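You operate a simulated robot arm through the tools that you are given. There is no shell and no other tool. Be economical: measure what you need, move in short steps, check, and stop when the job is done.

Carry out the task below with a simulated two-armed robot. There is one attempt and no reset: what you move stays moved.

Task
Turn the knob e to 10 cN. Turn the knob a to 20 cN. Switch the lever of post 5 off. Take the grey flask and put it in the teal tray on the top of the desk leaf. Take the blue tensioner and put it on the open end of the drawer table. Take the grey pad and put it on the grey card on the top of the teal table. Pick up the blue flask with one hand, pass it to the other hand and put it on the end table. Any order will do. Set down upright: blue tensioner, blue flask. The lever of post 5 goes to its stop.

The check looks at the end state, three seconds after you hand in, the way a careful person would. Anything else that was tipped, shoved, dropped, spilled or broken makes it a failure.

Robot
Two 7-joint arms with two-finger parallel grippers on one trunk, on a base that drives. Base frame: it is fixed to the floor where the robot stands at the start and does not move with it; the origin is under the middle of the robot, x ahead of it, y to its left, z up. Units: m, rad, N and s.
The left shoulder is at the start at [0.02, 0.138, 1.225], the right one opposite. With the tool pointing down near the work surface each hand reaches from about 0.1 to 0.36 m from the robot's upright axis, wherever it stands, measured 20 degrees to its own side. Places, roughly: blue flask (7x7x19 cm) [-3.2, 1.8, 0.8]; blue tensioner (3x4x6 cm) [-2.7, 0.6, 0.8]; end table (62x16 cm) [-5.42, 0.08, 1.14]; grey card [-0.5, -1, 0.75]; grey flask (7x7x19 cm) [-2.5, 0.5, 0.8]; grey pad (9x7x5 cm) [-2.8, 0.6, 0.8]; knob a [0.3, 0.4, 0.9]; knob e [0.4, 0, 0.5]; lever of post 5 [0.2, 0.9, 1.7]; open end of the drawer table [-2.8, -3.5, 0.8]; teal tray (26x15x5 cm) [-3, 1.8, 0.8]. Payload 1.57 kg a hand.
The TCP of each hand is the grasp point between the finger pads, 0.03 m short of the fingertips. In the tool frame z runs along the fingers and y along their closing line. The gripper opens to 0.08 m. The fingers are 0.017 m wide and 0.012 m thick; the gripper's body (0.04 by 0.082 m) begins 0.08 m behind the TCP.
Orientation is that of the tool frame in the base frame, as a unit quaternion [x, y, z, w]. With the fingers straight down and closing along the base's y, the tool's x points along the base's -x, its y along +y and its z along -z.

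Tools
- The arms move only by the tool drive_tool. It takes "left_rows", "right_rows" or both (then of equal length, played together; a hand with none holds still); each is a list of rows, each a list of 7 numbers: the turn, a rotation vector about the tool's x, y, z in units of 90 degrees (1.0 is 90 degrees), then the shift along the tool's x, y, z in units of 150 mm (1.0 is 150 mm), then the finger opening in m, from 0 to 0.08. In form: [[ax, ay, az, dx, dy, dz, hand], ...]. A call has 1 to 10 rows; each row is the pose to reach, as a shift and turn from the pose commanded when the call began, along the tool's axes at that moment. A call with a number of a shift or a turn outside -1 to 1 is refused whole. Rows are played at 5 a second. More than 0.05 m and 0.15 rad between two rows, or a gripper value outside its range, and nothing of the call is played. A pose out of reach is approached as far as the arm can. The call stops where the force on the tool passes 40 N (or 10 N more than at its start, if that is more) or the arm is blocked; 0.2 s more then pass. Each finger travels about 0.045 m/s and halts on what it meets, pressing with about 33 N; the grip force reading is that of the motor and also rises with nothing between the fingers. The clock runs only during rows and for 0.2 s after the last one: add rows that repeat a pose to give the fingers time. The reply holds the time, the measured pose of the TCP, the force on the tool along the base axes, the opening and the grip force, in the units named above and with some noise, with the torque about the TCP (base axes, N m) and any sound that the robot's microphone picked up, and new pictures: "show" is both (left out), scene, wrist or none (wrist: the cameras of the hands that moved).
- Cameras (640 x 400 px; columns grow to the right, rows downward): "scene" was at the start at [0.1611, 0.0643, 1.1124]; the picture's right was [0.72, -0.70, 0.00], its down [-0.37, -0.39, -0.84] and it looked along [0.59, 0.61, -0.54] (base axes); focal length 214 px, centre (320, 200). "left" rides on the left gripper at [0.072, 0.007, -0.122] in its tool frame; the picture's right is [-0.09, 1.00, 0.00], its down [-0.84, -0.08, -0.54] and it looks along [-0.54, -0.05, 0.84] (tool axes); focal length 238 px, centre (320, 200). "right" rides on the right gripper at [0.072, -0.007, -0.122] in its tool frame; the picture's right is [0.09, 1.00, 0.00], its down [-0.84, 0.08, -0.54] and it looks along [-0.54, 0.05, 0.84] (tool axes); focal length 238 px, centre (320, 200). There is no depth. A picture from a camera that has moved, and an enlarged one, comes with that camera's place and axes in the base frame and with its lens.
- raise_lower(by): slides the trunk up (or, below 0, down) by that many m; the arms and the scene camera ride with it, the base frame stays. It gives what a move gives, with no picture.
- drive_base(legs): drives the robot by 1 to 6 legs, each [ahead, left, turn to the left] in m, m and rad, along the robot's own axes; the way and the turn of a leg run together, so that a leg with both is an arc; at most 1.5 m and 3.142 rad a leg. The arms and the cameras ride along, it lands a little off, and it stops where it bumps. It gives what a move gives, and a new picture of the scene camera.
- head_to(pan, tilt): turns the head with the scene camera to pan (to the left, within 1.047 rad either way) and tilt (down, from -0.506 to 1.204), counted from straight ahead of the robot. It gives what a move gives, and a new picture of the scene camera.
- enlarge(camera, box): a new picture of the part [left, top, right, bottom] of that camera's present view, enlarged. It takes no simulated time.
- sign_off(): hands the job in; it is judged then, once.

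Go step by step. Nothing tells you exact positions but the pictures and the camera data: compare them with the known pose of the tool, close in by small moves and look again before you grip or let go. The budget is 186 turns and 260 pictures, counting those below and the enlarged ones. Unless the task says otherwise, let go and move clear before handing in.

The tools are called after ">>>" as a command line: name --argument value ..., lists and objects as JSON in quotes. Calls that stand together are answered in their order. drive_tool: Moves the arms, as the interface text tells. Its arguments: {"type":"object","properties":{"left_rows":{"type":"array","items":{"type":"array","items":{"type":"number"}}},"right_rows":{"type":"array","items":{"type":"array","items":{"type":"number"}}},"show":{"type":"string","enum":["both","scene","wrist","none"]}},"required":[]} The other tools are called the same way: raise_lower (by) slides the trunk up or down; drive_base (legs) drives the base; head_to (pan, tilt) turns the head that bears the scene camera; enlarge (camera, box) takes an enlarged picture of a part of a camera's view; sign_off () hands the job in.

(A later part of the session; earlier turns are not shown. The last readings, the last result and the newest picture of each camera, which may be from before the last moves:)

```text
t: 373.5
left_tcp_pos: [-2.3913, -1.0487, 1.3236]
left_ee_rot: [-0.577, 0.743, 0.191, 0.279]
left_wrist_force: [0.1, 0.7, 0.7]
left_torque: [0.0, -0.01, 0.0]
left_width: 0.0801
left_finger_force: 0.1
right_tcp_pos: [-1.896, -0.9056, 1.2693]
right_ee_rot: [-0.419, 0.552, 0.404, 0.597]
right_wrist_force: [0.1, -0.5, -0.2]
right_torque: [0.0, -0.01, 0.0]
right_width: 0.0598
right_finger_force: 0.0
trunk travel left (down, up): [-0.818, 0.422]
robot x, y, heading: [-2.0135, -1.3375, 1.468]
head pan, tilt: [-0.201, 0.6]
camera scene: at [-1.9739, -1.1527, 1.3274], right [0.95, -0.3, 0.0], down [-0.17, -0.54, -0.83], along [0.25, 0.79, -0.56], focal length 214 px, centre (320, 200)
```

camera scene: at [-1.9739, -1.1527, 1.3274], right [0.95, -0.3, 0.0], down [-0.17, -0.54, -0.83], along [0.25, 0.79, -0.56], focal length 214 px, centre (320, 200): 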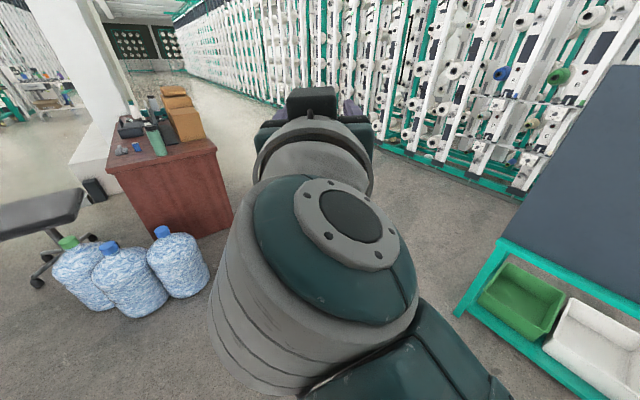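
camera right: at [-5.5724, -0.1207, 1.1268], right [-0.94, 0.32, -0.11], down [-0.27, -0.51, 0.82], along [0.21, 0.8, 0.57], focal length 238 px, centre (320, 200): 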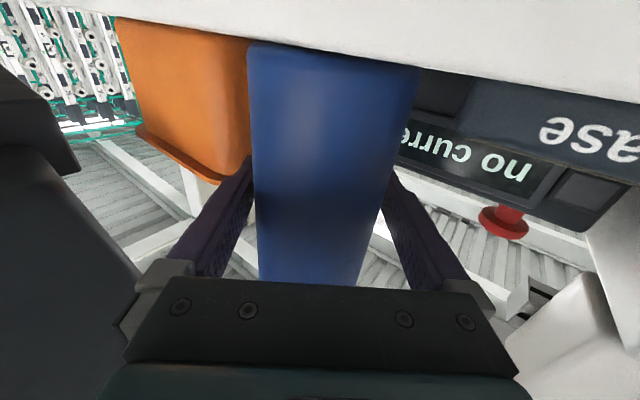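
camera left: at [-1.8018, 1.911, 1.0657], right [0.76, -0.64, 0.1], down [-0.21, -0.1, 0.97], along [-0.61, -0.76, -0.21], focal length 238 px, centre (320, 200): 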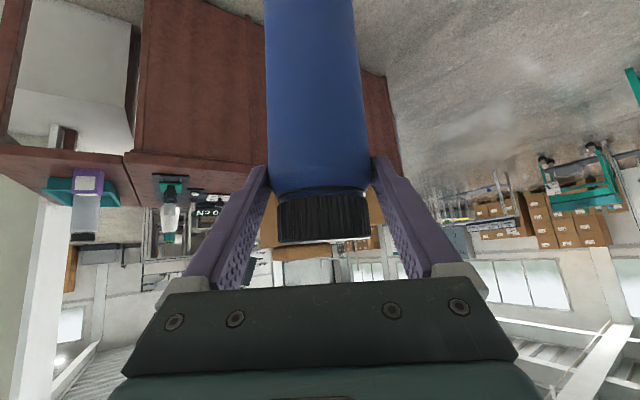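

>>> drive_tool --right_rows '[[0, 0.09, 0, 0, -0.08, -0.03, 0.06], [0, 0.18, 0, 0, -0.16, -0.06, 0.06], [0, 0.27, 0, 0, -0.24, -0.09, 0.06], [0, 0.36, 0, 0, -0.32, -0.12, 0.06], [0, 0.45, 0, 0, -0.4, -0.15, 0.06], [0, 0.54, 0, 0, -0.5, -0.18, 0.06], [0, 0.63, 0, 0, -0.6, -0.21, 0.06], [0, 0.72, 0, 0, -0.7, -0.24, 0.06], [0, 0.81, 0, 0, -0.8, -0.27, 0.06], [0, 0.9, 0, 0, -0.9, -0.3, 0.06]]' --left_rows '[[0, 0, -0.03, 0, 0.03, 0, 0.08], [0, 0, -0.06, 0, 0.06, 0, 0.08], [0, 0, -0.09, 0, 0.1, 0, 0.08], [0, 0, -0.12, 0, 0.13, 0, 0.08], [0, 0, -0.15, 0, 0.16, 0, 0.08], [0, 0, -0.18, 0, 0.2, 0, 0.08], [0, 0, -0.2, 0, 0.23, 0, 0.08], [0, 0, -0.2, 0, 0.26, 0, 0.08], [0, 0, -0.2, 0, 0.3, 0, 0.08], [0, 0, -0.2, 0, 0.3, 0, 0.08]]' --show "scene"

```text
t: 375.7
left_tcp_pos: [-2.4337, -1.0362, 1.3236]
left_ee_rot: [0.685, -0.644, -0.145, -0.307]
left_wrist_force: [0.3, 1.0, -1.0]
left_torque: [0.01, 0.01, 0.0]
left_width: 0.08
left_finger_force: 0.0
right_tcp_pos: [-1.8007, -0.9121, 1.2127]
right_ee_rot: [-0.582, 0.807, 0.036, 0.095]
right_wrist_force: [-1.0, -0.5, -0.6]
right_torque: [0.01, 0.0, 0.02]
right_width: 0.06
right_finger_force: 0.0
right hand out of reach, approached as far as the arm can: row 7, 8, 9, 10
trunk travel left (down, up): [-0.818, 0.422]
robot x, y, heading: [-2.0129, -1.3372, 1.464]
head pan, tilt: [-0.201, 0.6]
camera scene: at [-1.9739, -1.1527, 1.3274], right [0.95, -0.3, 0.0], down [-0.17, -0.54, -0.83], along [0.25, 0.79, -0.56], focal length 214 px, centre (320, 200)
```

scene: 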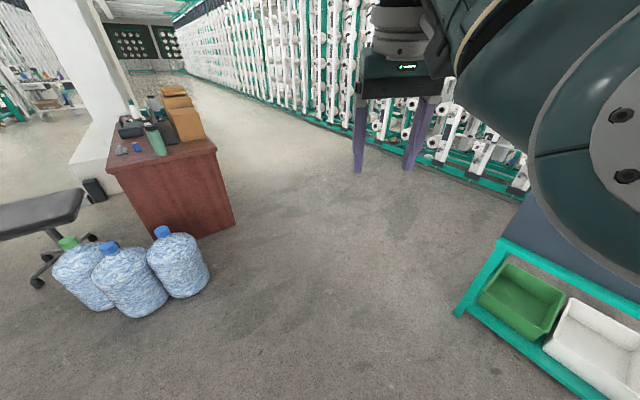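

>>> drive_tool --left_rows '[[-0.067, -0.032, 0, -0.03, 0.13, -0.02, 0.08], [-0.134, -0.065, 0, -0.05, 0.26, -0.03, 0.08], [-0.201, -0.097, 0, -0.08, 0.39, -0.05, 0.08], [-0.201, -0.097, 0, -0.08, 0.39, -0.05, 0.08]]' --show "none"

>>> drive_base --legs '[[0.7, 0, 0], [0.55, 0.08, 0]]'

```text
t: 376.7
left_tcp_pos: [-2.4952, -1.0316, 1.3229]
left_ee_rot: [0.712, -0.588, -0.297, -0.243]
left_wrist_force: [0.1, -0.7, -0.7]
left_torque: [-0.04, 0.0, -0.05]
left_width: 0.0801
left_finger_force: 0.2
right_tcp_pos: [-1.8023, -0.913, 1.2115]
right_ee_rot: [-0.581, 0.807, 0.036, 0.097]
right_wrist_force: [0.2, -0.3, 0.8]
right_torque: [-0.01, 0.01, 0.01]
right_width: 0.0599
right_finger_force: 0.0
trunk travel left (down, up): [-0.818, 0.422]
robot x, y, heading: [-2.0089, -1.3355, 1.458]
head pan, tilt: [-0.201, 0.6]
```

```text
t: 383.4
left_tcp_pos: [-2.4265, 0.2334, 1.3235]
left_ee_rot: [0.709, -0.593, -0.294, -0.244]
left_wrist_force: [-0.7, 0.3, 0.4]
left_torque: [0.0, 0.0, 0.01]
left_width: 0.0801
left_finger_force: 0.1
right_tcp_pos: [-1.7336, 0.3427, 1.2126]
right_ee_rot: [-0.576, 0.811, 0.035, 0.097]
right_wrist_force: [0.6, 0.6, -0.1]
right_torque: [0.03, -0.02, 0.0]
right_width: 0.0601
right_finger_force: 0.0
trunk travel left (down, up): [-0.818, 0.422]
robot x, y, heading: [-1.9476, -0.0767, 1.447]
head pan, tilt: [-0.201, 0.6]
camera scene: at [-1.9082, 0.1052, 1.3274], right [0.95, -0.32, 0.0], down [-0.18, -0.54, -0.83], along [0.26, 0.78, -0.56], focal length 214 px, centre (320, 200)
```

scene: 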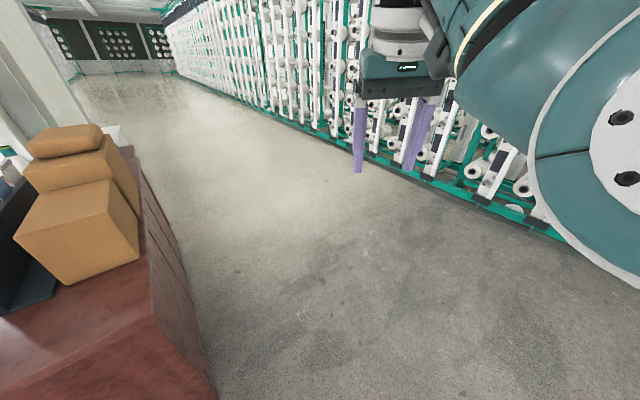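

>>> drive_base --legs '[[0.18, 0.25, 0], [0.09, 0.1, 0]]'

>>> enlarge --camera "left" --box '[0, 0, 640, 400]'

```text
t: 386.4
left_tcp_pos: [-2.7365, 0.5468, 1.3238]
left_ee_rot: [0.708, -0.594, -0.293, -0.245]
left_wrist_force: [0.1, 0.6, -0.1]
left_torque: [0.02, 0.03, 0.0]
left_width: 0.0801
left_finger_force: 0.0
right_tcp_pos: [-2.0435, 0.6539, 1.2128]
right_ee_rot: [-0.575, 0.812, 0.035, 0.096]
right_wrist_force: [0.1, -0.8, 0.4]
right_torque: [0.01, -0.04, -0.02]
right_width: 0.0599
right_finger_force: 0.1
trunk travel left (down, up): [-0.818, 0.422]
robot x, y, heading: [-2.2601, 0.2331, 1.444]
head pan, tilt: [-0.201, 0.6]
camera scene: at [-2.2189, 0.4165, 1.3274], right [0.95, -0.32, 0.0], down [-0.18, -0.54, -0.83], along [0.26, 0.78, -0.56], focal length 214 px, centre (320, 200)
```

scene: 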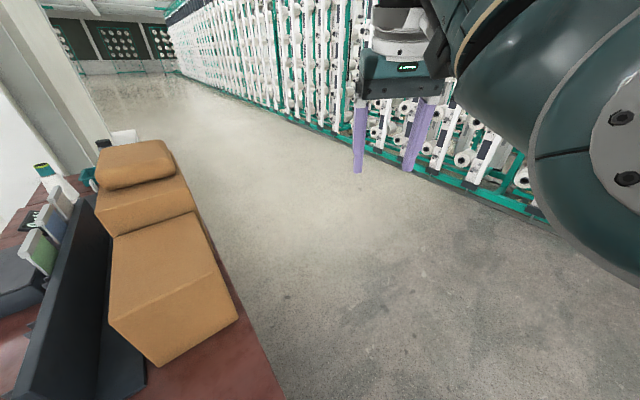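

```text
1.00 times, centred on (320, 200) of left (not enlarged: the box is as wide or as high as the picture)
camera zoom: at [-2.719, 0.4095, 1.3578], right [-0.99, -0.11, 0.07], down [0.04, 0.22, 0.97], along [-0.12, 0.97, -0.21], focal length 238 px, centre (320, 200)
```

zoom: 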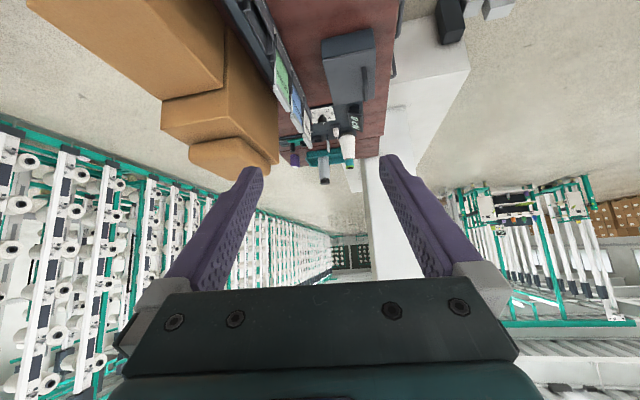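

>>> raise_lower --by -0.33

>>> head_to --pan 0.8 --tilt 0.75

>>> enlarge --camera "left" --box '[160, 0, 480, 200]'

```text
t: 389.6
left_tcp_pos: [-2.7373, 0.547, 0.9927]
left_ee_rot: [0.708, -0.594, -0.293, -0.245]
left_wrist_force: [0.0, -0.9, 0.3]
left_torque: [0.0, -0.02, -0.01]
left_width: 0.0799
left_finger_force: 0.0
right_tcp_pos: [-2.0431, 0.6534, 0.8827]
right_ee_rot: [-0.576, 0.811, 0.035, 0.096]
right_wrist_force: [0.9, 1.0, -0.2]
right_torque: [-0.03, 0.01, 0.0]
right_width: 0.06
right_finger_force: 0.0
trunk travel left (down, up): [-0.488, 0.752]
robot x, y, heading: [-2.2571, 0.2354, 1.445]
head pan, tilt: [-0.201, 0.6]
```

```text
t: 390.9
left_tcp_pos: [-2.7367, 0.5468, 0.9922]
left_ee_rot: [0.708, -0.593, -0.294, -0.245]
left_wrist_force: [0.0, 0.8, -0.7]
left_torque: [0.03, 0.02, 0.01]
left_width: 0.0799
left_finger_force: 0.1
right_tcp_pos: [-2.0425, 0.6527, 0.883]
right_ee_rot: [-0.576, 0.811, 0.035, 0.097]
right_wrist_force: [1.4, -0.2, 0.7]
right_torque: [-0.01, 0.01, -0.01]
right_width: 0.0598
right_finger_force: 0.0
trunk travel left (down, up): [-0.488, 0.752]
robot x, y, heading: [-2.2615, 0.2366, 1.448]
head pan, tilt: [0.799, 0.75]
camera scene: at [-2.2989, 0.3976, 0.9846], right [0.78, 0.62, 0.0], down [0.43, -0.53, -0.73], along [-0.46, 0.57, -0.68], focal length 214 px, centre (320, 200)
```

scene: 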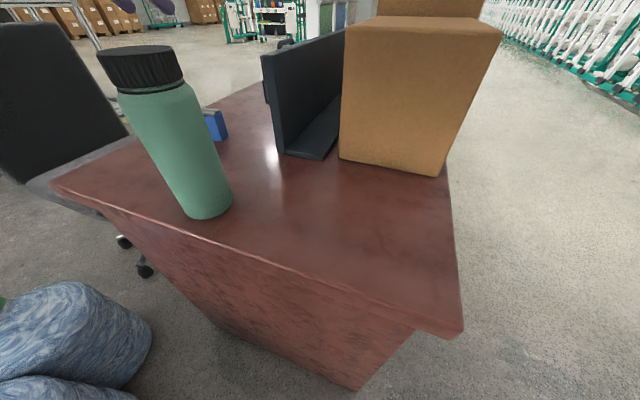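

```text
2.00 times, centred on (320, 100) of left
camera zoom: at [-2.719, 0.4095, 1.0279], right [-0.99, -0.11, 0.07], down [0.04, 0.22, 0.97], along [-0.12, 0.97, -0.21], focal length 477 px, centre (320, 400)
```

zoom: 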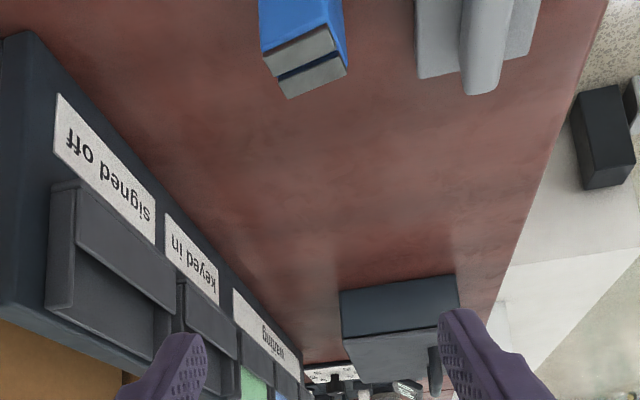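

Tensioner at about (-2.745, 0.591), pad handle (-2.836, 0.586). I descend partly with the arm, keeping the shoulder high to clear the green flask.

>>> drive_tool --left_rows '[[0, 0, 0, 0.09, 0, 0.19, 0.08], [0, 0, 0, 0.18, 0, 0.39, 0.07], [0, 0, 0, 0.27, 0, 0.58, 0.07], [0, 0, 0, 0.355, 0, 0.775, 0.07], [0, 0, 0, 0.355, 0, 0.775, 0.07]]' --show "both"

```text
t: 392.1
left_tcp_pos: [-2.7449, 0.5903, 0.8719]
left_ee_rot: [0.707, -0.594, -0.294, -0.245]
left_wrist_force: [-0.4, 0.4, -0.2]
left_torque: [0.02, -0.01, -0.01]
left_width: 0.0698
left_finger_force: 0.0
right_tcp_pos: [-2.043, 0.6547, 0.8819]
right_ee_rot: [-0.575, 0.812, 0.035, 0.097]
right_wrist_force: [-0.8, -0.4, -0.7]
right_torque: [-0.03, 0.0, -0.01]
right_width: 0.0601
right_finger_force: 0.1
trunk travel left (down, up): [-0.488, 0.752]
robot x, y, heading: [-2.2575, 0.2321, 1.446]
head pan, tilt: [0.799, 0.75]
camera scene: at [-2.299, 0.3976, 0.9846], right [0.78, 0.62, 0.0], down [0.43, -0.53, -0.73], along [-0.46, 0.57, -0.68], focal length 214 px, centre (320, 200)
camera left: at [-2.7277, 0.4539, 0.9075], right [-0.99, -0.11, 0.07], down [0.04, 0.22, 0.97], along [-0.12, 0.97, -0.21], focal length 238 px, centre (320, 200)
```

scene: 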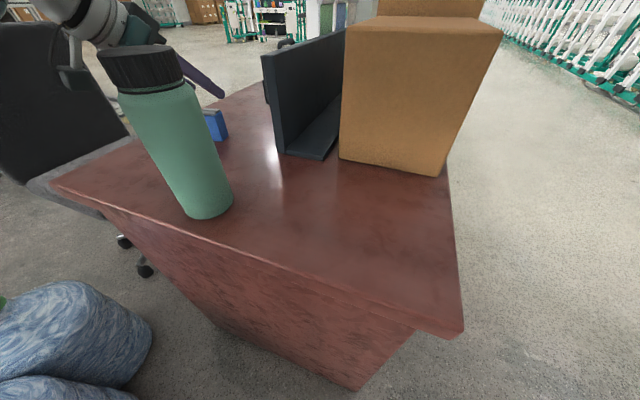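
left: 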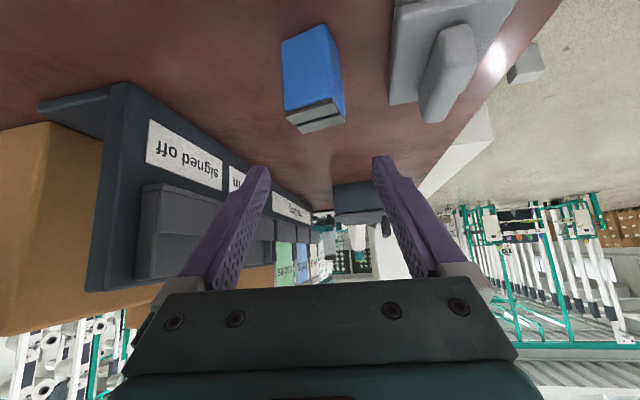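

>>> drive_tool --left_rows '[[0, 0, 0, 0.03, -0.01, -0.03, 0.054], [0, 0, 0, 0.03, -0.01, -0.03, 0.054]]' --show "none"

>>> raise_lower --by -0.058

>>> enlarge --camera "left" --box '[160, 0, 480, 200]'

```text
t: 392.7
left_tcp_pos: [-2.7423, 0.5853, 0.8734]
left_ee_rot: [0.708, -0.594, -0.293, -0.246]
left_wrist_force: [0.5, 0.0, -0.1]
left_torque: [0.0, -0.03, -0.01]
left_width: 0.0542
left_finger_force: 0.0
right_tcp_pos: [-2.0445, 0.6547, 0.8818]
right_ee_rot: [-0.575, 0.811, 0.035, 0.097]
right_wrist_force: [0.0, 0.8, -0.6]
right_torque: [0.0, 0.03, -0.02]
right_width: 0.0601
right_finger_force: 0.1
trunk travel left (down, up): [-0.488, 0.752]
robot x, y, heading: [-2.2575, 0.2321, 1.448]
head pan, tilt: [0.799, 0.75]
```

```text
t: 393.7
left_tcp_pos: [-2.7422, 0.5844, 0.8154]
left_ee_rot: [0.708, -0.593, -0.295, -0.245]
left_wrist_force: [-0.2, 0.3, -0.4]
left_torque: [-0.04, 0.01, 0.02]
left_width: 0.054
left_finger_force: 0.1
right_tcp_pos: [-2.0429, 0.6533, 0.8241]
right_ee_rot: [-0.575, 0.811, 0.035, 0.098]
right_wrist_force: [0.1, -0.2, 1.0]
right_torque: [-0.03, 0.02, 0.0]
right_width: 0.0599
right_finger_force: 0.1
trunk travel left (down, up): [-0.43, 0.81]
robot x, y, heading: [-2.2597, 0.2313, 1.447]
head pan, tilt: [0.799, 0.75]
```

```text
2.00 times, centred on (320, 100) of left
camera zoom: at [-2.7249, 0.4479, 0.85], right [-0.99, -0.11, 0.07], down [0.04, 0.22, 0.97], along [-0.12, 0.97, -0.21], focal length 477 px, centre (320, 400)
```

zoom: 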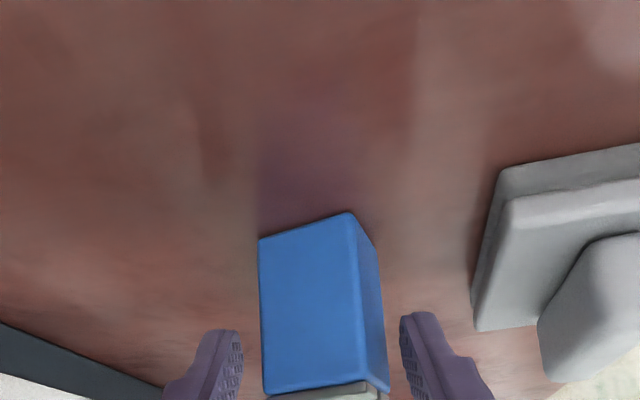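

>>> drive_tool --left_rows '[[0, 0, 0, 0, 0, 0, 0.02], [0, 0, 0, 0, 0, 0, 0.02], [0, 0, 0, 0, 0, 0, 0.02], [0, 0, 0, 0, 0, 0, 0.02], [0, 0, 0, 0, 0, 0, 0.02]]' --show "none"

>>> raise_lower --by 0.3

>>> enlarge --camera "left" --box '[0, 0, 640, 400]'

```text
t: 394.9
left_tcp_pos: [-2.7414, 0.5851, 0.8144]
left_ee_rot: [0.708, -0.594, -0.295, -0.245]
left_wrist_force: [-0.3, -0.5, 2.6]
left_torque: [0.01, -0.09, -0.01]
left_width: 0.0351
left_finger_force: 33.1
right_tcp_pos: [-2.0436, 0.6537, 0.8243]
right_ee_rot: [-0.575, 0.812, 0.035, 0.097]
right_wrist_force: [0.8, -0.5, -0.3]
right_torque: [-0.01, 0.02, 0.01]
right_width: 0.0599
right_finger_force: 0.0
trunk travel left (down, up): [-0.43, 0.81]
robot x, y, heading: [-2.2575, 0.2331, 1.447]
head pan, tilt: [0.799, 0.75]
```

```text
t: 397.9
left_tcp_pos: [-2.7423, 0.5838, 1.1148]
left_ee_rot: [0.708, -0.594, -0.293, -0.246]
left_wrist_force: [0.8, 0.3, -1.0]
left_torque: [-0.01, 0.0, -0.01]
left_width: 0.0353
left_finger_force: 33.3
right_tcp_pos: [-2.0438, 0.6525, 1.1245]
right_ee_rot: [-0.576, 0.811, 0.034, 0.096]
right_wrist_force: [0.5, -0.3, 0.5]
right_torque: [-0.02, -0.04, 0.0]
right_width: 0.0601
right_finger_force: 0.1
trunk travel left (down, up): [-0.73, 0.51]
robot x, y, heading: [-2.2592, 0.2374, 1.446]
head pan, tilt: [0.799, 0.75]
```

```text
1.00 times, centred on (320, 200) of left (not enlarged: the box is as wide or as high as the picture)
camera zoom: at [-2.7247, 0.4477, 1.1499], right [-0.99, -0.11, 0.07], down [0.04, 0.22, 0.97], along [-0.12, 0.97, -0.21], focal length 238 px, centre (320, 200)
```

zoom: 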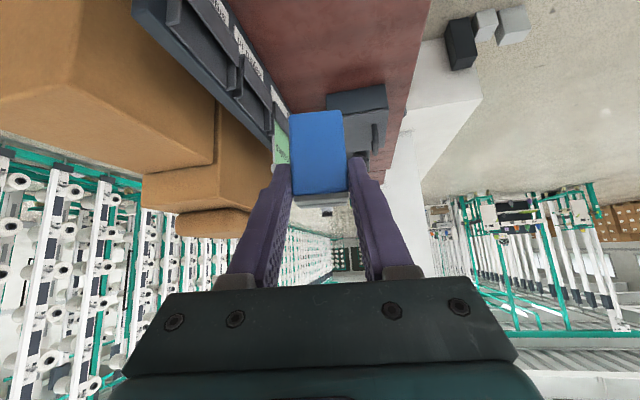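

Tensioner held. I back out and head south toward the drawer table.

>>> drive_base --legs '[[-0.27, -0.36, 0], [-1.4, 0, 0], [0, 0, -3.0]]'

>>> head_to --pan -0.3 --tilt 0.4

```text
t: 414.4
left_tcp_pos: [-1.5845, -1.7911, 1.1156]
left_ee_rot: [0.566, 0.73, -0.234, 0.303]
left_wrist_force: [0.1, 0.4, -0.7]
left_torque: [0.01, 0.0, 0.01]
left_width: 0.035
left_finger_force: 33.0
right_tcp_pos: [-2.2769, -1.9138, 1.1238]
right_ee_rot: [0.789, 0.606, -0.095, 0.04]
right_wrist_force: [0.3, -0.2, -0.3]
right_torque: [0.01, -0.01, -0.03]
right_width: 0.06
right_finger_force: 0.2
trunk travel left (down, up): [-0.73, 0.51]
robot x, y, heading: [-2.0912, -1.4797, -1.617]
head pan, tilt: [0.799, 0.75]
camera scene: at [-2.0427, -1.6383, 1.2265], right [-0.73, -0.68, 0.0], down [-0.47, 0.5, -0.73], along [0.5, -0.53, -0.68], focal length 214 px, centre (320, 200)
```

scene: 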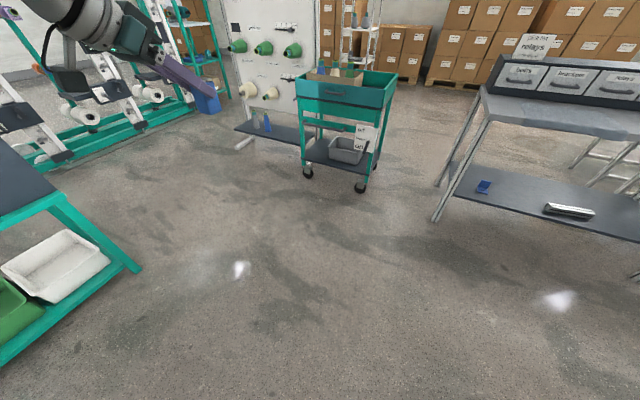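

```text
t: 415.8
left_tcp_pos: [-1.5843, -1.7915, 1.1158]
left_ee_rot: [0.566, 0.731, -0.233, 0.303]
left_wrist_force: [0.4, 0.9, -0.7]
left_torque: [0.01, 0.02, -0.01]
left_width: 0.035
left_finger_force: 33.0
right_tcp_pos: [-2.2761, -1.9137, 1.1241]
right_ee_rot: [0.789, 0.606, -0.095, 0.039]
right_wrist_force: [1.2, -0.7, 0.2]
right_torque: [0.03, -0.03, -0.02]
right_width: 0.0598
right_finger_force: 0.0
trunk travel left (down, up): [-0.73, 0.51]
robot x, y, heading: [-2.0957, -1.4819, -1.619]
head pan, tilt: [-0.3, 0.4]
camera scene: at [-2.1308, -1.665, 1.2576], right [-0.94, 0.34, 0.0], down [0.13, 0.37, -0.92], along [-0.31, -0.87, -0.39], focal length 214 px, centre (320, 200)
```

scene: 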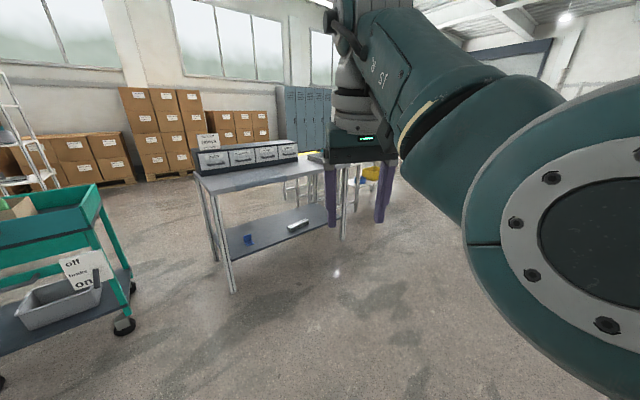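

>>> drive_tool --left_rows '[[0, 0, 0, -0.06, -0.22, 0.06, 0.02], [0, 0, 0, -0.11, -0.45, 0.11, 0.02], [0, 0, 0, -0.17, -0.68, 0.17, 0.02], [0, 0, 0, -0.22, -0.9, 0.22, 0.02]]' --show "none"

>>> drive_base --legs '[[1.1, -0.55, 0.34]]'

>>> head_to --pan 0.1 --tilt 0.65

```text
t: 416.8
left_tcp_pos: [-1.7024, -1.8706, 1.1137]
left_ee_rot: [0.566, 0.731, -0.233, 0.302]
left_wrist_force: [0.3, 0.7, -1.3]
left_torque: [0.03, -0.01, 0.02]
left_width: 0.035
left_finger_force: 33.0
right_tcp_pos: [-2.2756, -1.9134, 1.1239]
right_ee_rot: [0.788, 0.606, -0.096, 0.038]
right_wrist_force: [0.0, 0.3, -0.4]
right_torque: [0.04, 0.01, -0.01]
right_width: 0.06
right_finger_force: 0.0
trunk travel left (down, up): [-0.73, 0.51]
robot x, y, heading: [-2.0994, -1.4773, -1.62]
head pan, tilt: [-0.3, 0.4]
```

```text
t: 422.9
left_tcp_pos: [-2.0121, -2.8486, 1.1144]
left_ee_rot: [0.432, 0.817, -0.178, 0.338]
left_wrist_force: [0.2, 0.3, -0.7]
left_torque: [0.01, -0.01, 0.01]
left_width: 0.0349
left_finger_force: 33.2
right_tcp_pos: [-2.5353, -3.0847, 1.1238]
right_ee_rot: [0.673, 0.732, -0.087, 0.054]
right_wrist_force: [-0.1, 0.1, -0.2]
right_torque: [0.01, 0.01, 0.01]
right_width: 0.0599
right_finger_force: 0.1
trunk travel left (down, up): [-0.73, 0.51]
robot x, y, heading: [-2.5152, -2.6141, -1.272]
head pan, tilt: [-0.3, 0.4]
camera scene: at [-2.4831, -2.8012, 1.2576], right [-1.0, 0.0, 0.0], down [0.0, 0.39, -0.92], along [0.0, -0.92, -0.39], focal length 214 px, centre (320, 200)
```

scene: 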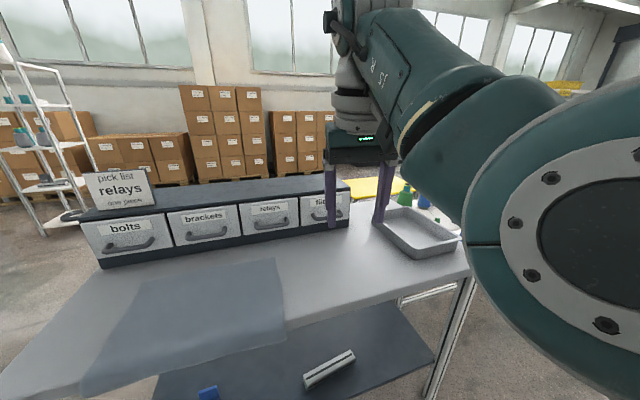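

```text
t: 423.8
left_tcp_pos: [-2.0109, -2.8487, 1.1149]
left_ee_rot: [0.431, 0.817, -0.178, 0.339]
left_wrist_force: [0.2, 0.0, 0.1]
left_torque: [0.01, 0.0, -0.01]
left_width: 0.035
left_finger_force: 33.1
right_tcp_pos: [-2.536, -3.0842, 1.1236]
right_ee_rot: [0.673, 0.733, -0.087, 0.054]
right_wrist_force: [0.3, -0.6, -0.1]
right_torque: [-0.02, 0.0, 0.04]
right_width: 0.0601
right_finger_force: 0.1
trunk travel left (down, up): [-0.73, 0.51]
robot x, y, heading: [-2.5155, -2.6111, -1.274]
head pan, tilt: [0.099, 0.649]
camera scene: at [-2.4494, -2.7887, 1.2352], right [-0.92, -0.39, 0.0], down [-0.23, 0.56, -0.8], along [0.31, -0.73, -0.6], focal length 214 px, centre (320, 200)
```

scene: 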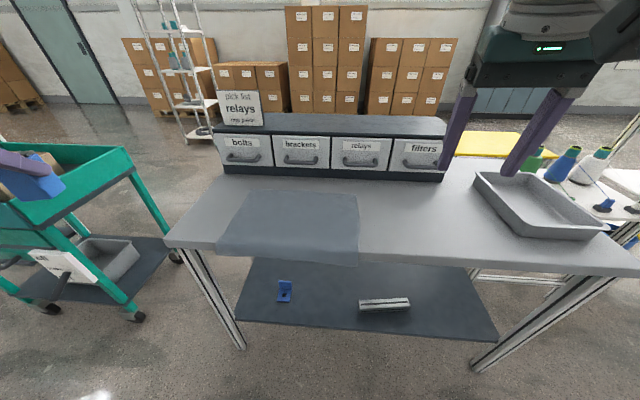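

The open end lies right of the drawers, beside a grey tray; I'll use the free strip at about (-2.73, -3.46). I extend the left hand forward and pull the right hand up and back.

>>> drive_tool --left_rows '[[0, 0, 0, -0.04, -0.2, 0.04, 0.02], [0, 0, 0, -0.08, -0.4, 0.08, 0.02], [0, 0, 0, -0.12, -0.6, 0.12, 0.02], [0, 0, 0, -0.16, -0.8, 0.16, 0.02], [0, 0, 0, -0.2, -1.0, 0.196, 0.02]]' --right_rows '[[0, 0, 0, 0.2, 0, -0.2, 0.06], [0, 0, 0, 0.4, 0, -0.4, 0.06], [0, 0, 0, 0.6, 0, -0.6, 0.06], [0, 0, 0, 0.8, 0, -0.8, 0.06], [0, 0, 0, 1.0, 0, -1.0, 0.06]]' --show "none"

>>> drive_base --legs '[[0, 0, 0.08], [0, -0.75, 0], [0.2, -0.03, 0]]'

```text
t: 425.0
left_tcp_pos: [-2.1099, -2.9689, 1.1144]
left_ee_rot: [0.431, 0.817, -0.177, 0.339]
left_wrist_force: [1.3, 0.6, -1.7]
left_torque: [0.0, -0.01, 0.05]
left_width: 0.0349
left_finger_force: 33.3
right_tcp_pos: [-2.5044, -3.0605, 1.1258]
right_ee_rot: [0.675, 0.73, -0.09, 0.054]
right_wrist_force: [0.5, 0.9, -0.1]
right_torque: [0.0, -0.03, -0.02]
right_width: 0.0599
right_finger_force: 0.1
right hand out of reach, approached as far as the arm can: row 1, 2, 3, 4, 5
trunk travel left (down, up): [-0.73, 0.51]
robot x, y, heading: [-2.5089, -2.6131, -1.271]
head pan, tilt: [0.099, 0.649]
```

```text
t: 430.7
left_tcp_pos: [-2.7171, -3.4075, 1.1142]
left_ee_rot: [0.401, 0.832, -0.166, 0.345]
left_wrist_force: [0.4, 0.3, -1.1]
left_torque: [0.01, 0.01, 0.0]
left_width: 0.0352
left_finger_force: 33.2
right_tcp_pos: [-3.1036, -3.5284, 1.1248]
right_ee_rot: [0.646, 0.756, -0.087, 0.056]
right_wrist_force: [0.3, 0.2, 0.1]
right_torque: [0.03, 0.03, 0.02]
right_width: 0.0601
right_finger_force: 0.1
trunk travel left (down, up): [-0.73, 0.51]
robot x, y, heading: [-3.1425, -3.0884, -1.195]
head pan, tilt: [0.099, 0.649]
camera scene: at [-3.0693, -3.2542, 1.2351], right [-0.89, -0.46, 0.0], down [-0.28, 0.54, -0.8], along [0.36, -0.71, -0.6], focal length 214 px, centre (320, 200)
```

scene: 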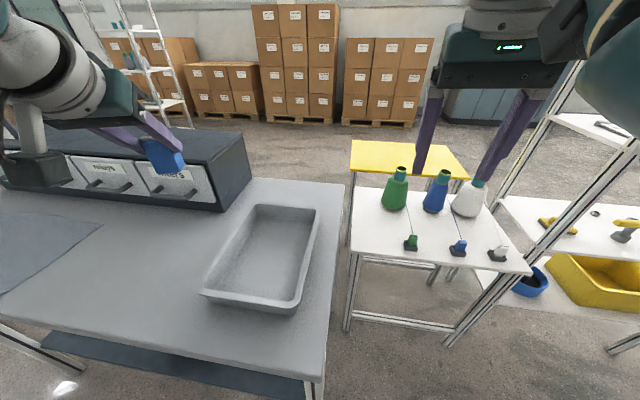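

>>> drive_tool --left_rows '[[0, 0, 0, -0.05, 0.02, 0.05, 0.02], [0, 0, 0, -0.096, 0.037, 0.096, 0.02]]' --show "none"

>>> raise_lower --by -0.21

>>> head_to --pan 0.7 --tilt 0.6

>>> enlarge --camera "left" --box '[120, 0, 520, 250]'

```text
t: 431.3
left_tcp_pos: [-2.6992, -3.4187, 1.115]
left_ee_rot: [0.401, 0.833, -0.165, 0.345]
left_wrist_force: [-0.5, 0.0, -1.6]
left_torque: [0.04, 0.0, -0.01]
left_width: 0.035
left_finger_force: 32.8
right_tcp_pos: [-3.1046, -3.5294, 1.1256]
right_ee_rot: [0.647, 0.756, -0.089, 0.056]
right_wrist_force: [0.4, 1.1, 0.6]
right_torque: [-0.04, -0.02, 0.03]
right_width: 0.0602
right_finger_force: 0.1
trunk travel left (down, up): [-0.73, 0.51]
robot x, y, heading: [-3.1417, -3.0854, -1.199]
head pan, tilt: [0.099, 0.649]
```

```text
t: 433.5
left_tcp_pos: [-2.6997, -3.4204, 0.9047]
left_ee_rot: [0.401, 0.832, -0.166, 0.346]
left_wrist_force: [-0.4, 0.0, -0.6]
left_torque: [0.05, -0.02, -0.01]
left_width: 0.0351
left_finger_force: 32.9
right_tcp_pos: [-3.105, -3.5287, 0.9147]
right_ee_rot: [0.647, 0.755, -0.089, 0.056]
right_wrist_force: [0.5, 0.5, -0.3]
right_torque: [0.0, 0.01, 0.01]
right_width: 0.0601
right_finger_force: 0.0
trunk travel left (down, up): [-0.52, 0.72]
robot x, y, heading: [-3.1418, -3.0837, -1.196]
head pan, tilt: [0.099, 0.649]
```

```text
t: 434.5
left_tcp_pos: [-2.6989, -3.42, 0.9049]
left_ee_rot: [0.401, 0.832, -0.166, 0.345]
left_wrist_force: [0.4, -0.5, 0.2]
left_torque: [0.03, 0.0, 0.02]
left_width: 0.0351
left_finger_force: 32.9
right_tcp_pos: [-3.1039, -3.5278, 0.9148]
right_ee_rot: [0.647, 0.756, -0.088, 0.056]
right_wrist_force: [-0.1, -0.1, -1.0]
right_torque: [0.05, -0.01, 0.0]
right_width: 0.06
right_finger_force: 0.1
trunk travel left (down, up): [-0.52, 0.72]
robot x, y, heading: [-3.1443, -3.0822, -1.196]
head pan, tilt: [0.7, 0.6]
camera scene: at [-3.0313, -3.2192, 1.0294], right [-0.48, -0.88, 0.0], down [-0.5, 0.27, -0.82], along [0.72, -0.39, -0.57], focal length 214 px, centre (320, 200)
```

scene: 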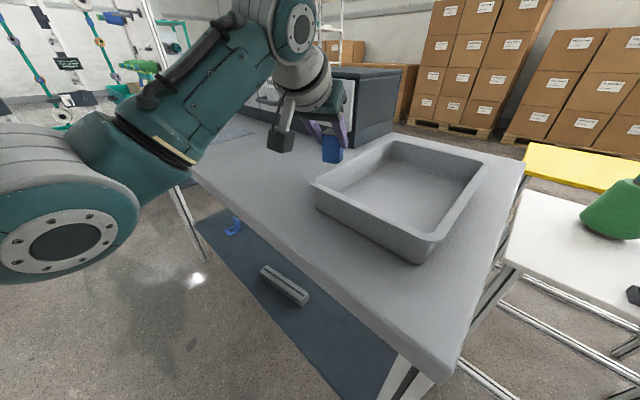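

```text
1.60 times, centred on (320, 125) of left
camera zoom: at [-2.7795, -3.3094, 0.9392], right [0.82, 0.57, 0.07], down [0.07, -0.21, 0.97], along [0.57, -0.79, -0.21], focal length 381 px, centre (320, 320)
```

zoom: 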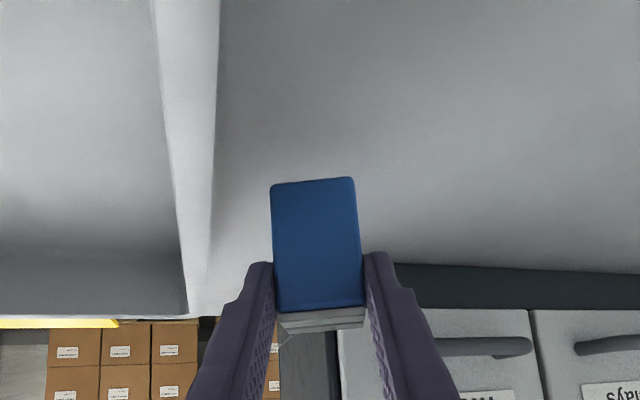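

>>> drive_tool --left_rows '[[0, 0, 0, 0, 0.05, 0, 0.02], [0, 0, 0, 0, 0.1, 0, 0.02]]' --show "none"

>>> raise_lower --by -0.05

>>> drive_tool --left_rows '[[0, 0, 0, 0.014, 0, 0.014, 0.02], [0, 0, 0, 0.028, 0, 0.028, 0.02], [0, 0, 0, 0.042, 0, 0.042, 0.02], [0, 0, 0, 0.057, 0, 0.057, 0.02]]' --show "none"

```text
t: 435.1
left_tcp_pos: [-2.6882, -3.4096, 0.9046]
left_ee_rot: [0.402, 0.832, -0.167, 0.345]
left_wrist_force: [0.1, -0.3, -0.8]
left_torque: [0.02, 0.02, 0.02]
left_width: 0.0349
left_finger_force: 33.3
right_tcp_pos: [-3.1049, -3.5293, 0.915]
right_ee_rot: [0.647, 0.755, -0.089, 0.056]
right_wrist_force: [-0.1, -0.1, -0.6]
right_torque: [0.01, 0.01, -0.01]
right_width: 0.0598
right_finger_force: 0.0
trunk travel left (down, up): [-0.52, 0.72]
robot x, y, heading: [-3.142, -3.0864, -1.194]
head pan, tilt: [0.7, 0.6]
```

```text
t: 436.1
left_tcp_pos: [-2.6854, -3.4118, 0.8557]
left_ee_rot: [0.4, 0.832, -0.165, 0.347]
left_wrist_force: [3.0, -3.1, 9.0]
left_torque: [-0.32, -0.19, 0.01]
left_width: 0.0354
left_finger_force: 29.0
right_tcp_pos: [-3.1028, -3.53, 0.8664]
right_ee_rot: [0.647, 0.755, -0.089, 0.057]
right_wrist_force: [-0.9, 0.3, -0.5]
right_torque: [-0.03, -0.02, -0.01]
right_width: 0.06
right_finger_force: 0.0
trunk travel left (down, up): [-0.47, 0.77]
robot x, y, heading: [-3.144, -3.0864, -1.196]
head pan, tilt: [0.7, 0.6]
```

```text
t: 437.1
left_tcp_pos: [-2.6848, -3.4113, 0.8465]
left_ee_rot: [0.4, 0.83, -0.168, 0.35]
left_wrist_force: [-3.1, 4.4, 30.6]
left_torque: [-0.17, -0.03, 0.04]
left_width: 0.0352
left_finger_force: 32.4
right_tcp_pos: [-3.1018, -3.5306, 0.8663]
right_ee_rot: [0.647, 0.755, -0.088, 0.056]
right_wrist_force: [1.4, -0.2, -0.2]
right_torque: [0.0, 0.02, 0.01]
right_width: 0.06
right_finger_force: 0.0
trunk travel left (down, up): [-0.47, 0.77]
robot x, y, heading: [-3.1448, -3.083, -1.198]
head pan, tilt: [0.7, 0.6]
```

Contact made (30 N). I relieve a little, check it sits upright, then open.

>>> drive_tool --left_rows '[[0, 0, 0, -0.03, 0, -0.03, 0.02], [0, 0, 0, -0.03, 0, -0.03, 0.02]]' --show "wrist"

```text
t: 437.6
left_tcp_pos: [-2.6869, -3.4095, 0.8483]
left_ee_rot: [0.402, 0.833, -0.165, 0.344]
left_wrist_force: [1.6, -1.4, 4.9]
left_torque: [-0.17, -0.15, 0.03]
left_width: 0.0351
left_finger_force: 32.7
right_tcp_pos: [-3.1038, -3.53, 0.8654]
right_ee_rot: [0.647, 0.755, -0.089, 0.056]
right_wrist_force: [0.9, -0.1, 0.8]
right_torque: [-0.03, 0.01, 0.02]
right_width: 0.06
right_finger_force: 0.1
trunk travel left (down, up): [-0.47, 0.77]
robot x, y, heading: [-3.1485, -3.0863, -1.199]
head pan, tilt: [0.7, 0.6]
camera left: at [-2.7671, -3.3001, 0.883], right [0.82, 0.57, 0.07], down [0.07, -0.22, 0.97], along [0.57, -0.79, -0.22], focal length 238 px, centre (320, 200)
```

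left: 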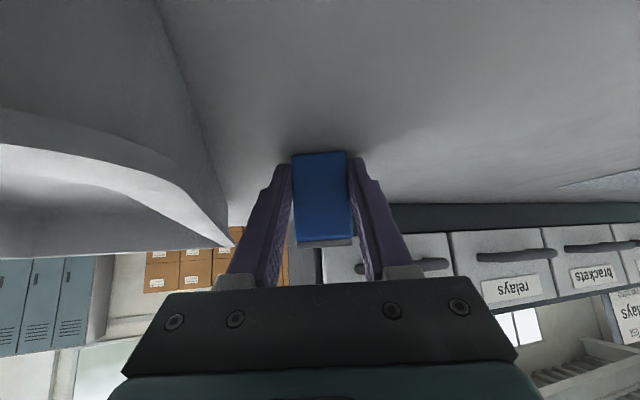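

>>> drive_tool --left_rows '[[0, 0, 0, 0, 0, 0, 0.04], [0, 0, 0, 0, 0, 0, 0.045], [0, 0, 0, 0, 0, 0, 0.048], [0, 0, 0, 0, 0, 0, 0.048]]' --show "none"

>>> raise_lower --by 0.2

>>> enlarge --camera "left" --box '[160, 0, 480, 200]'

```text
t: 438.6
left_tcp_pos: [-2.6877, -3.4098, 0.849]
left_ee_rot: [0.401, 0.832, -0.165, 0.345]
left_wrist_force: [0.4, -1.0, 0.6]
left_torque: [0.01, -0.02, 0.01]
left_width: 0.0478
left_finger_force: 0.0
right_tcp_pos: [-3.1039, -3.5279, 0.8655]
right_ee_rot: [0.647, 0.755, -0.088, 0.056]
right_wrist_force: [0.2, -0.3, 0.1]
right_torque: [0.02, -0.01, -0.01]
right_width: 0.0598
right_finger_force: 0.0
trunk travel left (down, up): [-0.47, 0.77]
robot x, y, heading: [-3.1436, -3.084, -1.201]
head pan, tilt: [0.7, 0.6]
```

```text
t: 440.8
left_tcp_pos: [-2.6868, -3.4108, 1.0483]
left_ee_rot: [0.402, 0.832, -0.166, 0.345]
left_wrist_force: [0.0, -0.6, -1.1]
left_torque: [0.02, 0.01, 0.01]
left_width: 0.048
left_finger_force: 0.0
right_tcp_pos: [-3.1051, -3.5287, 1.0657]
right_ee_rot: [0.647, 0.756, -0.088, 0.055]
right_wrist_force: [-0.7, 0.5, 0.1]
right_torque: [0.01, 0.0, 0.01]
right_width: 0.06
right_finger_force: 0.0
trunk travel left (down, up): [-0.67, 0.57]
robot x, y, heading: [-3.1474, -3.0866, -1.196]
head pan, tilt: [0.7, 0.6]
```

```text
2.00 times, centred on (320, 100) of left
camera zoom: at [-2.7676, -3.2997, 1.0837], right [0.82, 0.57, 0.07], down [0.07, -0.21, 0.97], along [0.57, -0.79, -0.21], focal length 477 px, centre (320, 400)
```

zoom: 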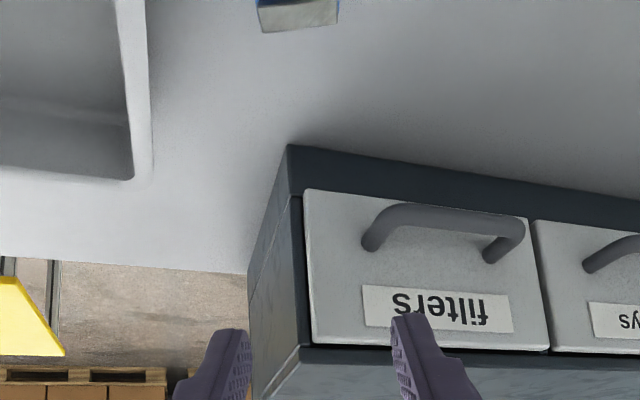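

It stands upright but only just past the drawers' end line. I'll regrip and slide it 3 cm further into the open end.

>>> raise_lower --by -0.2

>>> drive_tool --left_rows '[[0, 0, 0, 0, 0, 0, 0.02], [0, 0, 0, 0, 0, 0, 0.02], [0, 0, 0, 0, 0, 0, 0.02], [0, 0, 0, -0.05, 0, -0.05, 0.02], [0, 0, 0, -0.03, -0.09, -0.07, 0.02], [0, 0, 0, -0.01, -0.19, -0.09, 0.02], [0, 0, 0, 0.01, -0.19, -0.07, 0.02], [0, 0, 0, 0.03, -0.19, -0.05, 0.02], [0, 0, 0, 0.038, -0.19, -0.042, 0.02], [0, 0, 0, 0.038, -0.19, -0.042, 0.02]]' --show "wrist"

```text
t: 443.0
left_tcp_pos: [-2.6876, -3.4102, 0.8492]
left_ee_rot: [0.401, 0.832, -0.165, 0.345]
left_wrist_force: [0.2, 0.5, -0.1]
left_torque: [0.03, -0.01, -0.01]
left_width: 0.048
left_finger_force: 0.2
right_tcp_pos: [-3.1047, -3.5286, 0.8646]
right_ee_rot: [0.647, 0.756, -0.088, 0.056]
right_wrist_force: [1.2, -0.6, 0.1]
right_torque: [-0.02, 0.01, 0.02]
right_width: 0.0601
right_finger_force: 0.0
trunk travel left (down, up): [-0.47, 0.77]
robot x, y, heading: [-3.1443, -3.0849, -1.199]
head pan, tilt: [0.7, 0.6]
```

```text
t: 445.2
left_tcp_pos: [-2.7139, -3.4221, 0.8486]
left_ee_rot: [0.401, 0.832, -0.165, 0.345]
left_wrist_force: [1.4, -0.9, 0.3]
left_torque: [0.02, 0.1, -0.02]
left_width: 0.0352
left_finger_force: 33.2
right_tcp_pos: [-3.1029, -3.5291, 0.8646]
right_ee_rot: [0.647, 0.755, -0.089, 0.055]
right_wrist_force: [-0.2, 0.6, 1.1]
right_torque: [0.0, 0.0, -0.04]
right_width: 0.0602
right_finger_force: 0.0
trunk travel left (down, up): [-0.47, 0.77]
robot x, y, heading: [-3.1443, -3.0847, -1.201]
head pan, tilt: [0.7, 0.6]
camera left: at [-2.7947, -3.3113, 0.884], right [0.82, 0.57, 0.07], down [0.07, -0.21, 0.97], along [0.57, -0.79, -0.21], focal length 238 px, centre (320, 200)
```

left: 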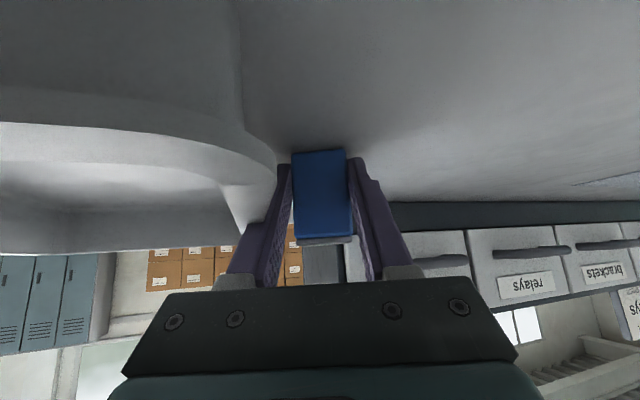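

>>> drive_tool --left_rows '[[0, 0, 0, 0.007, 0.03, 0.007, 0.02], [0, 0, 0, 0.007, 0.03, 0.007, 0.036], [0, 0, 0, 0.007, 0.03, 0.007, 0.04], [0, 0, 0, 0.007, 0.03, 0.007, 0.042], [0, 0, 0, 0.007, 0.03, 0.007, 0.042]]' --show "none"

>>> raise_lower --by 0.25

>>> drive_base --legs '[[-0.4, 0, 0]]'

>>> enlarge --camera "scene" --box '[200, 60, 440, 210]'

```text
t: 446.4
left_tcp_pos: [-2.7115, -3.4191, 0.8475]
left_ee_rot: [0.401, 0.832, -0.165, 0.345]
left_wrist_force: [0.4, 0.0, 0.0]
left_torque: [-0.04, 0.01, -0.03]
left_width: 0.0419
left_finger_force: 0.1
right_tcp_pos: [-3.1043, -3.5288, 0.8655]
right_ee_rot: [0.647, 0.755, -0.089, 0.055]
right_wrist_force: [-0.2, 0.6, -0.1]
right_torque: [-0.01, 0.0, -0.05]
right_width: 0.0598
right_finger_force: 0.1
trunk travel left (down, up): [-0.47, 0.77]
robot x, y, heading: [-3.1443, -3.0823, -1.2]
head pan, tilt: [0.7, 0.6]
```

```text
t: 449.0
left_tcp_pos: [-2.7106, -3.4179, 1.0973]
left_ee_rot: [0.401, 0.832, -0.166, 0.345]
left_wrist_force: [0.4, 0.4, -0.4]
left_torque: [-0.01, -0.04, -0.01]
left_width: 0.0422
left_finger_force: 0.1
right_tcp_pos: [-3.1039, -3.5294, 1.1158]
right_ee_rot: [0.647, 0.755, -0.088, 0.056]
right_wrist_force: [0.4, -0.1, 0.3]
right_torque: [0.03, 0.02, -0.02]
right_width: 0.06
right_finger_force: 0.0
trunk travel left (down, up): [-0.72, 0.52]
robot x, y, heading: [-3.1448, -3.0832, -1.195]
head pan, tilt: [0.7, 0.6]
```

```text
t: 451.4
left_tcp_pos: [-2.8547, -3.0595, 1.0983]
left_ee_rot: [0.402, 0.832, -0.166, 0.344]
left_wrist_force: [0.3, 0.2, -0.7]
left_torque: [0.0, 0.04, 0.01]
left_width: 0.0418
left_finger_force: 0.1
right_tcp_pos: [-3.2464, -3.1681, 1.1155]
right_ee_rot: [0.648, 0.755, -0.089, 0.056]
right_wrist_force: [-0.8, -0.4, -1.0]
right_torque: [0.06, -0.02, -0.02]
right_width: 0.0603
right_finger_force: 0.1
trunk travel left (down, up): [-0.72, 0.52]
robot x, y, heading: [-3.2836, -2.7209, -1.197]
head pan, tilt: [0.7, 0.6]
camera scene: at [-3.1727, -2.8579, 1.2294], right [-0.48, -0.88, 0.0], down [-0.5, 0.27, -0.83], along [0.72, -0.39, -0.56], focal length 214 px, centre (320, 200)
```

scene: 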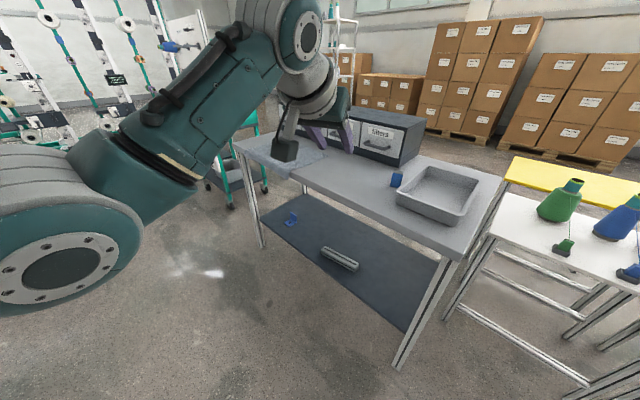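

```text
2.67 times, centred on (320, 135) of scene
camera zoom: at [-3.1727, -2.8579, 1.2294], right [-0.48, -0.88, 0.0], down [-0.5, 0.27, -0.83], along [0.72, -0.39, -0.56], focal length 572 px, centre (320, 373)
```

zoom: 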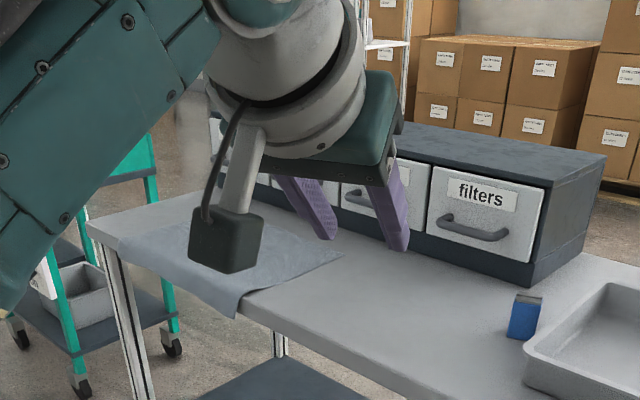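

Tensioner is upright on the open end. Now back for the pad: I re-pose the left hand out to the left and return to the desk corner.

>>> drive_tool --left_rows '[[0, 0, 0, 0.04, 0.28, -0.04, 0.06], [0, 0, 0, 0.09, 0.56, -0.09, 0.06], [0, 0, 0, 0.13, 0.84, -0.13, 0.06]]' --show "none"

>>> drive_tool --left_rows '[[0, 0, 0, 0.04, 0.28, -0.04, 0.06], [0, 0, 0, 0.09, 0.56, -0.09, 0.06], [0, 0, 0, 0.13, 0.84, -0.13, 0.06]]' --show "none"

>>> drive_tool --left_rows '[[-0.03, 0, -0.03, 0.04, 0.2, -0.04, 0.06], [-0.06, 0, -0.06, 0.09, 0.4, -0.09, 0.06], [-0.094, 0, -0.094, 0.13, 0.6, -0.13, 0.06]]' --show "none"

>>> drive_base --legs '[[0, 0, 2.645], [1.0, -0.75, 0], [0.55, -0.35, 0], [1.2, 0, 0]]'

```text
t: 452.2
left_tcp_pos: [-2.7707, -2.9591, 1.0991]
left_ee_rot: [0.401, 0.832, -0.166, 0.346]
left_wrist_force: [-0.7, -0.5, -0.3]
left_torque: [0.0, -0.02, 0.0]
left_width: 0.06
left_finger_force: 0.0
right_tcp_pos: [-3.2471, -3.1678, 1.1146]
right_ee_rot: [0.649, 0.754, -0.089, 0.055]
right_wrist_force: [-0.8, -0.1, -0.5]
right_torque: [0.01, -0.01, 0.02]
right_width: 0.0601
right_finger_force: 0.0
trunk travel left (down, up): [-0.72, 0.52]
robot x, y, heading: [-3.288, -2.7223, -1.202]
head pan, tilt: [0.7, 0.6]
```

```text
t: 453.0
left_tcp_pos: [-2.6899, -2.8616, 1.099]
left_ee_rot: [0.401, 0.832, -0.165, 0.346]
left_wrist_force: [-0.2, 0.1, 0.2]
left_torque: [0.0, -0.02, -0.01]
left_width: 0.0601
left_finger_force: 0.0
right_tcp_pos: [-3.2474, -3.1676, 1.1147]
right_ee_rot: [0.648, 0.754, -0.089, 0.056]
right_wrist_force: [-0.2, -0.2, -0.3]
right_torque: [0.02, -0.03, 0.01]
right_width: 0.0597
right_finger_force: 0.0
trunk travel left (down, up): [-0.72, 0.52]
robot x, y, heading: [-3.2879, -2.7244, -1.197]
head pan, tilt: [0.7, 0.6]
```

```text
t: 453.8
left_tcp_pos: [-2.6375, -2.7797, 1.0993]
left_ee_rot: [0.312, 0.87, -0.128, 0.36]
left_wrist_force: [-1.6, 0.3, -0.9]
left_torque: [-0.02, -0.03, -0.05]
left_width: 0.06
left_finger_force: 0.1
right_tcp_pos: [-3.2476, -3.1666, 1.1152]
right_ee_rot: [0.648, 0.754, -0.089, 0.055]
right_wrist_force: [-0.6, 0.5, -0.2]
right_torque: [-0.04, 0.01, 0.03]
right_width: 0.0602
right_finger_force: 0.1
trunk travel left (down, up): [-0.72, 0.52]
robot x, y, heading: [-3.2841, -2.7246, -1.199]
head pan, tilt: [0.7, 0.6]
```

```text
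t: 475.3
left_tcp_pos: [-2.3702, 0.2306, 1.0983]
left_ee_rot: [0.763, -0.521, -0.316, -0.215]
left_wrist_force: [-0.7, 0.1, -0.6]
left_torque: [0.0, 0.01, -0.01]
left_width: 0.06
left_finger_force: 0.0
right_tcp_pos: [-1.6496, 0.2712, 1.1145]
right_ee_rot: [-0.568, 0.817, 0.031, 0.099]
right_wrist_force: [-1.1, 0.3, 0.0]
right_torque: [0.0, 0.0, 0.04]
right_width: 0.06
right_finger_force: 0.0
trunk travel left (down, up): [-0.72, 0.52]
robot x, y, heading: [-1.8351, -0.1371, 1.43]
head pan, tilt: [0.7, 0.6]
camera scene: at [-1.8672, 0.0385, 1.2294], right [0.85, 0.53, 0.0], down [0.3, -0.48, -0.83], along [-0.44, 0.7, -0.56], focal length 214 px, centre (320, 200)
```

scene: 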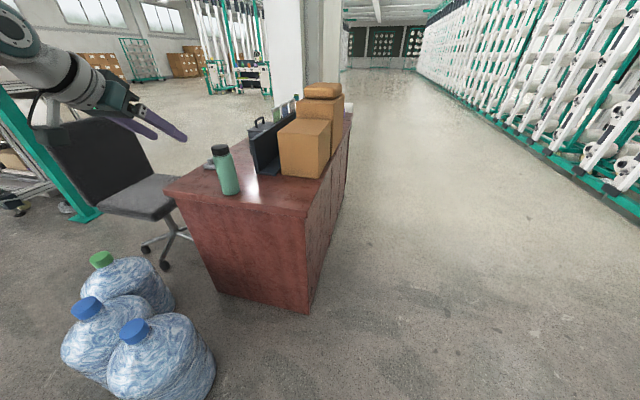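

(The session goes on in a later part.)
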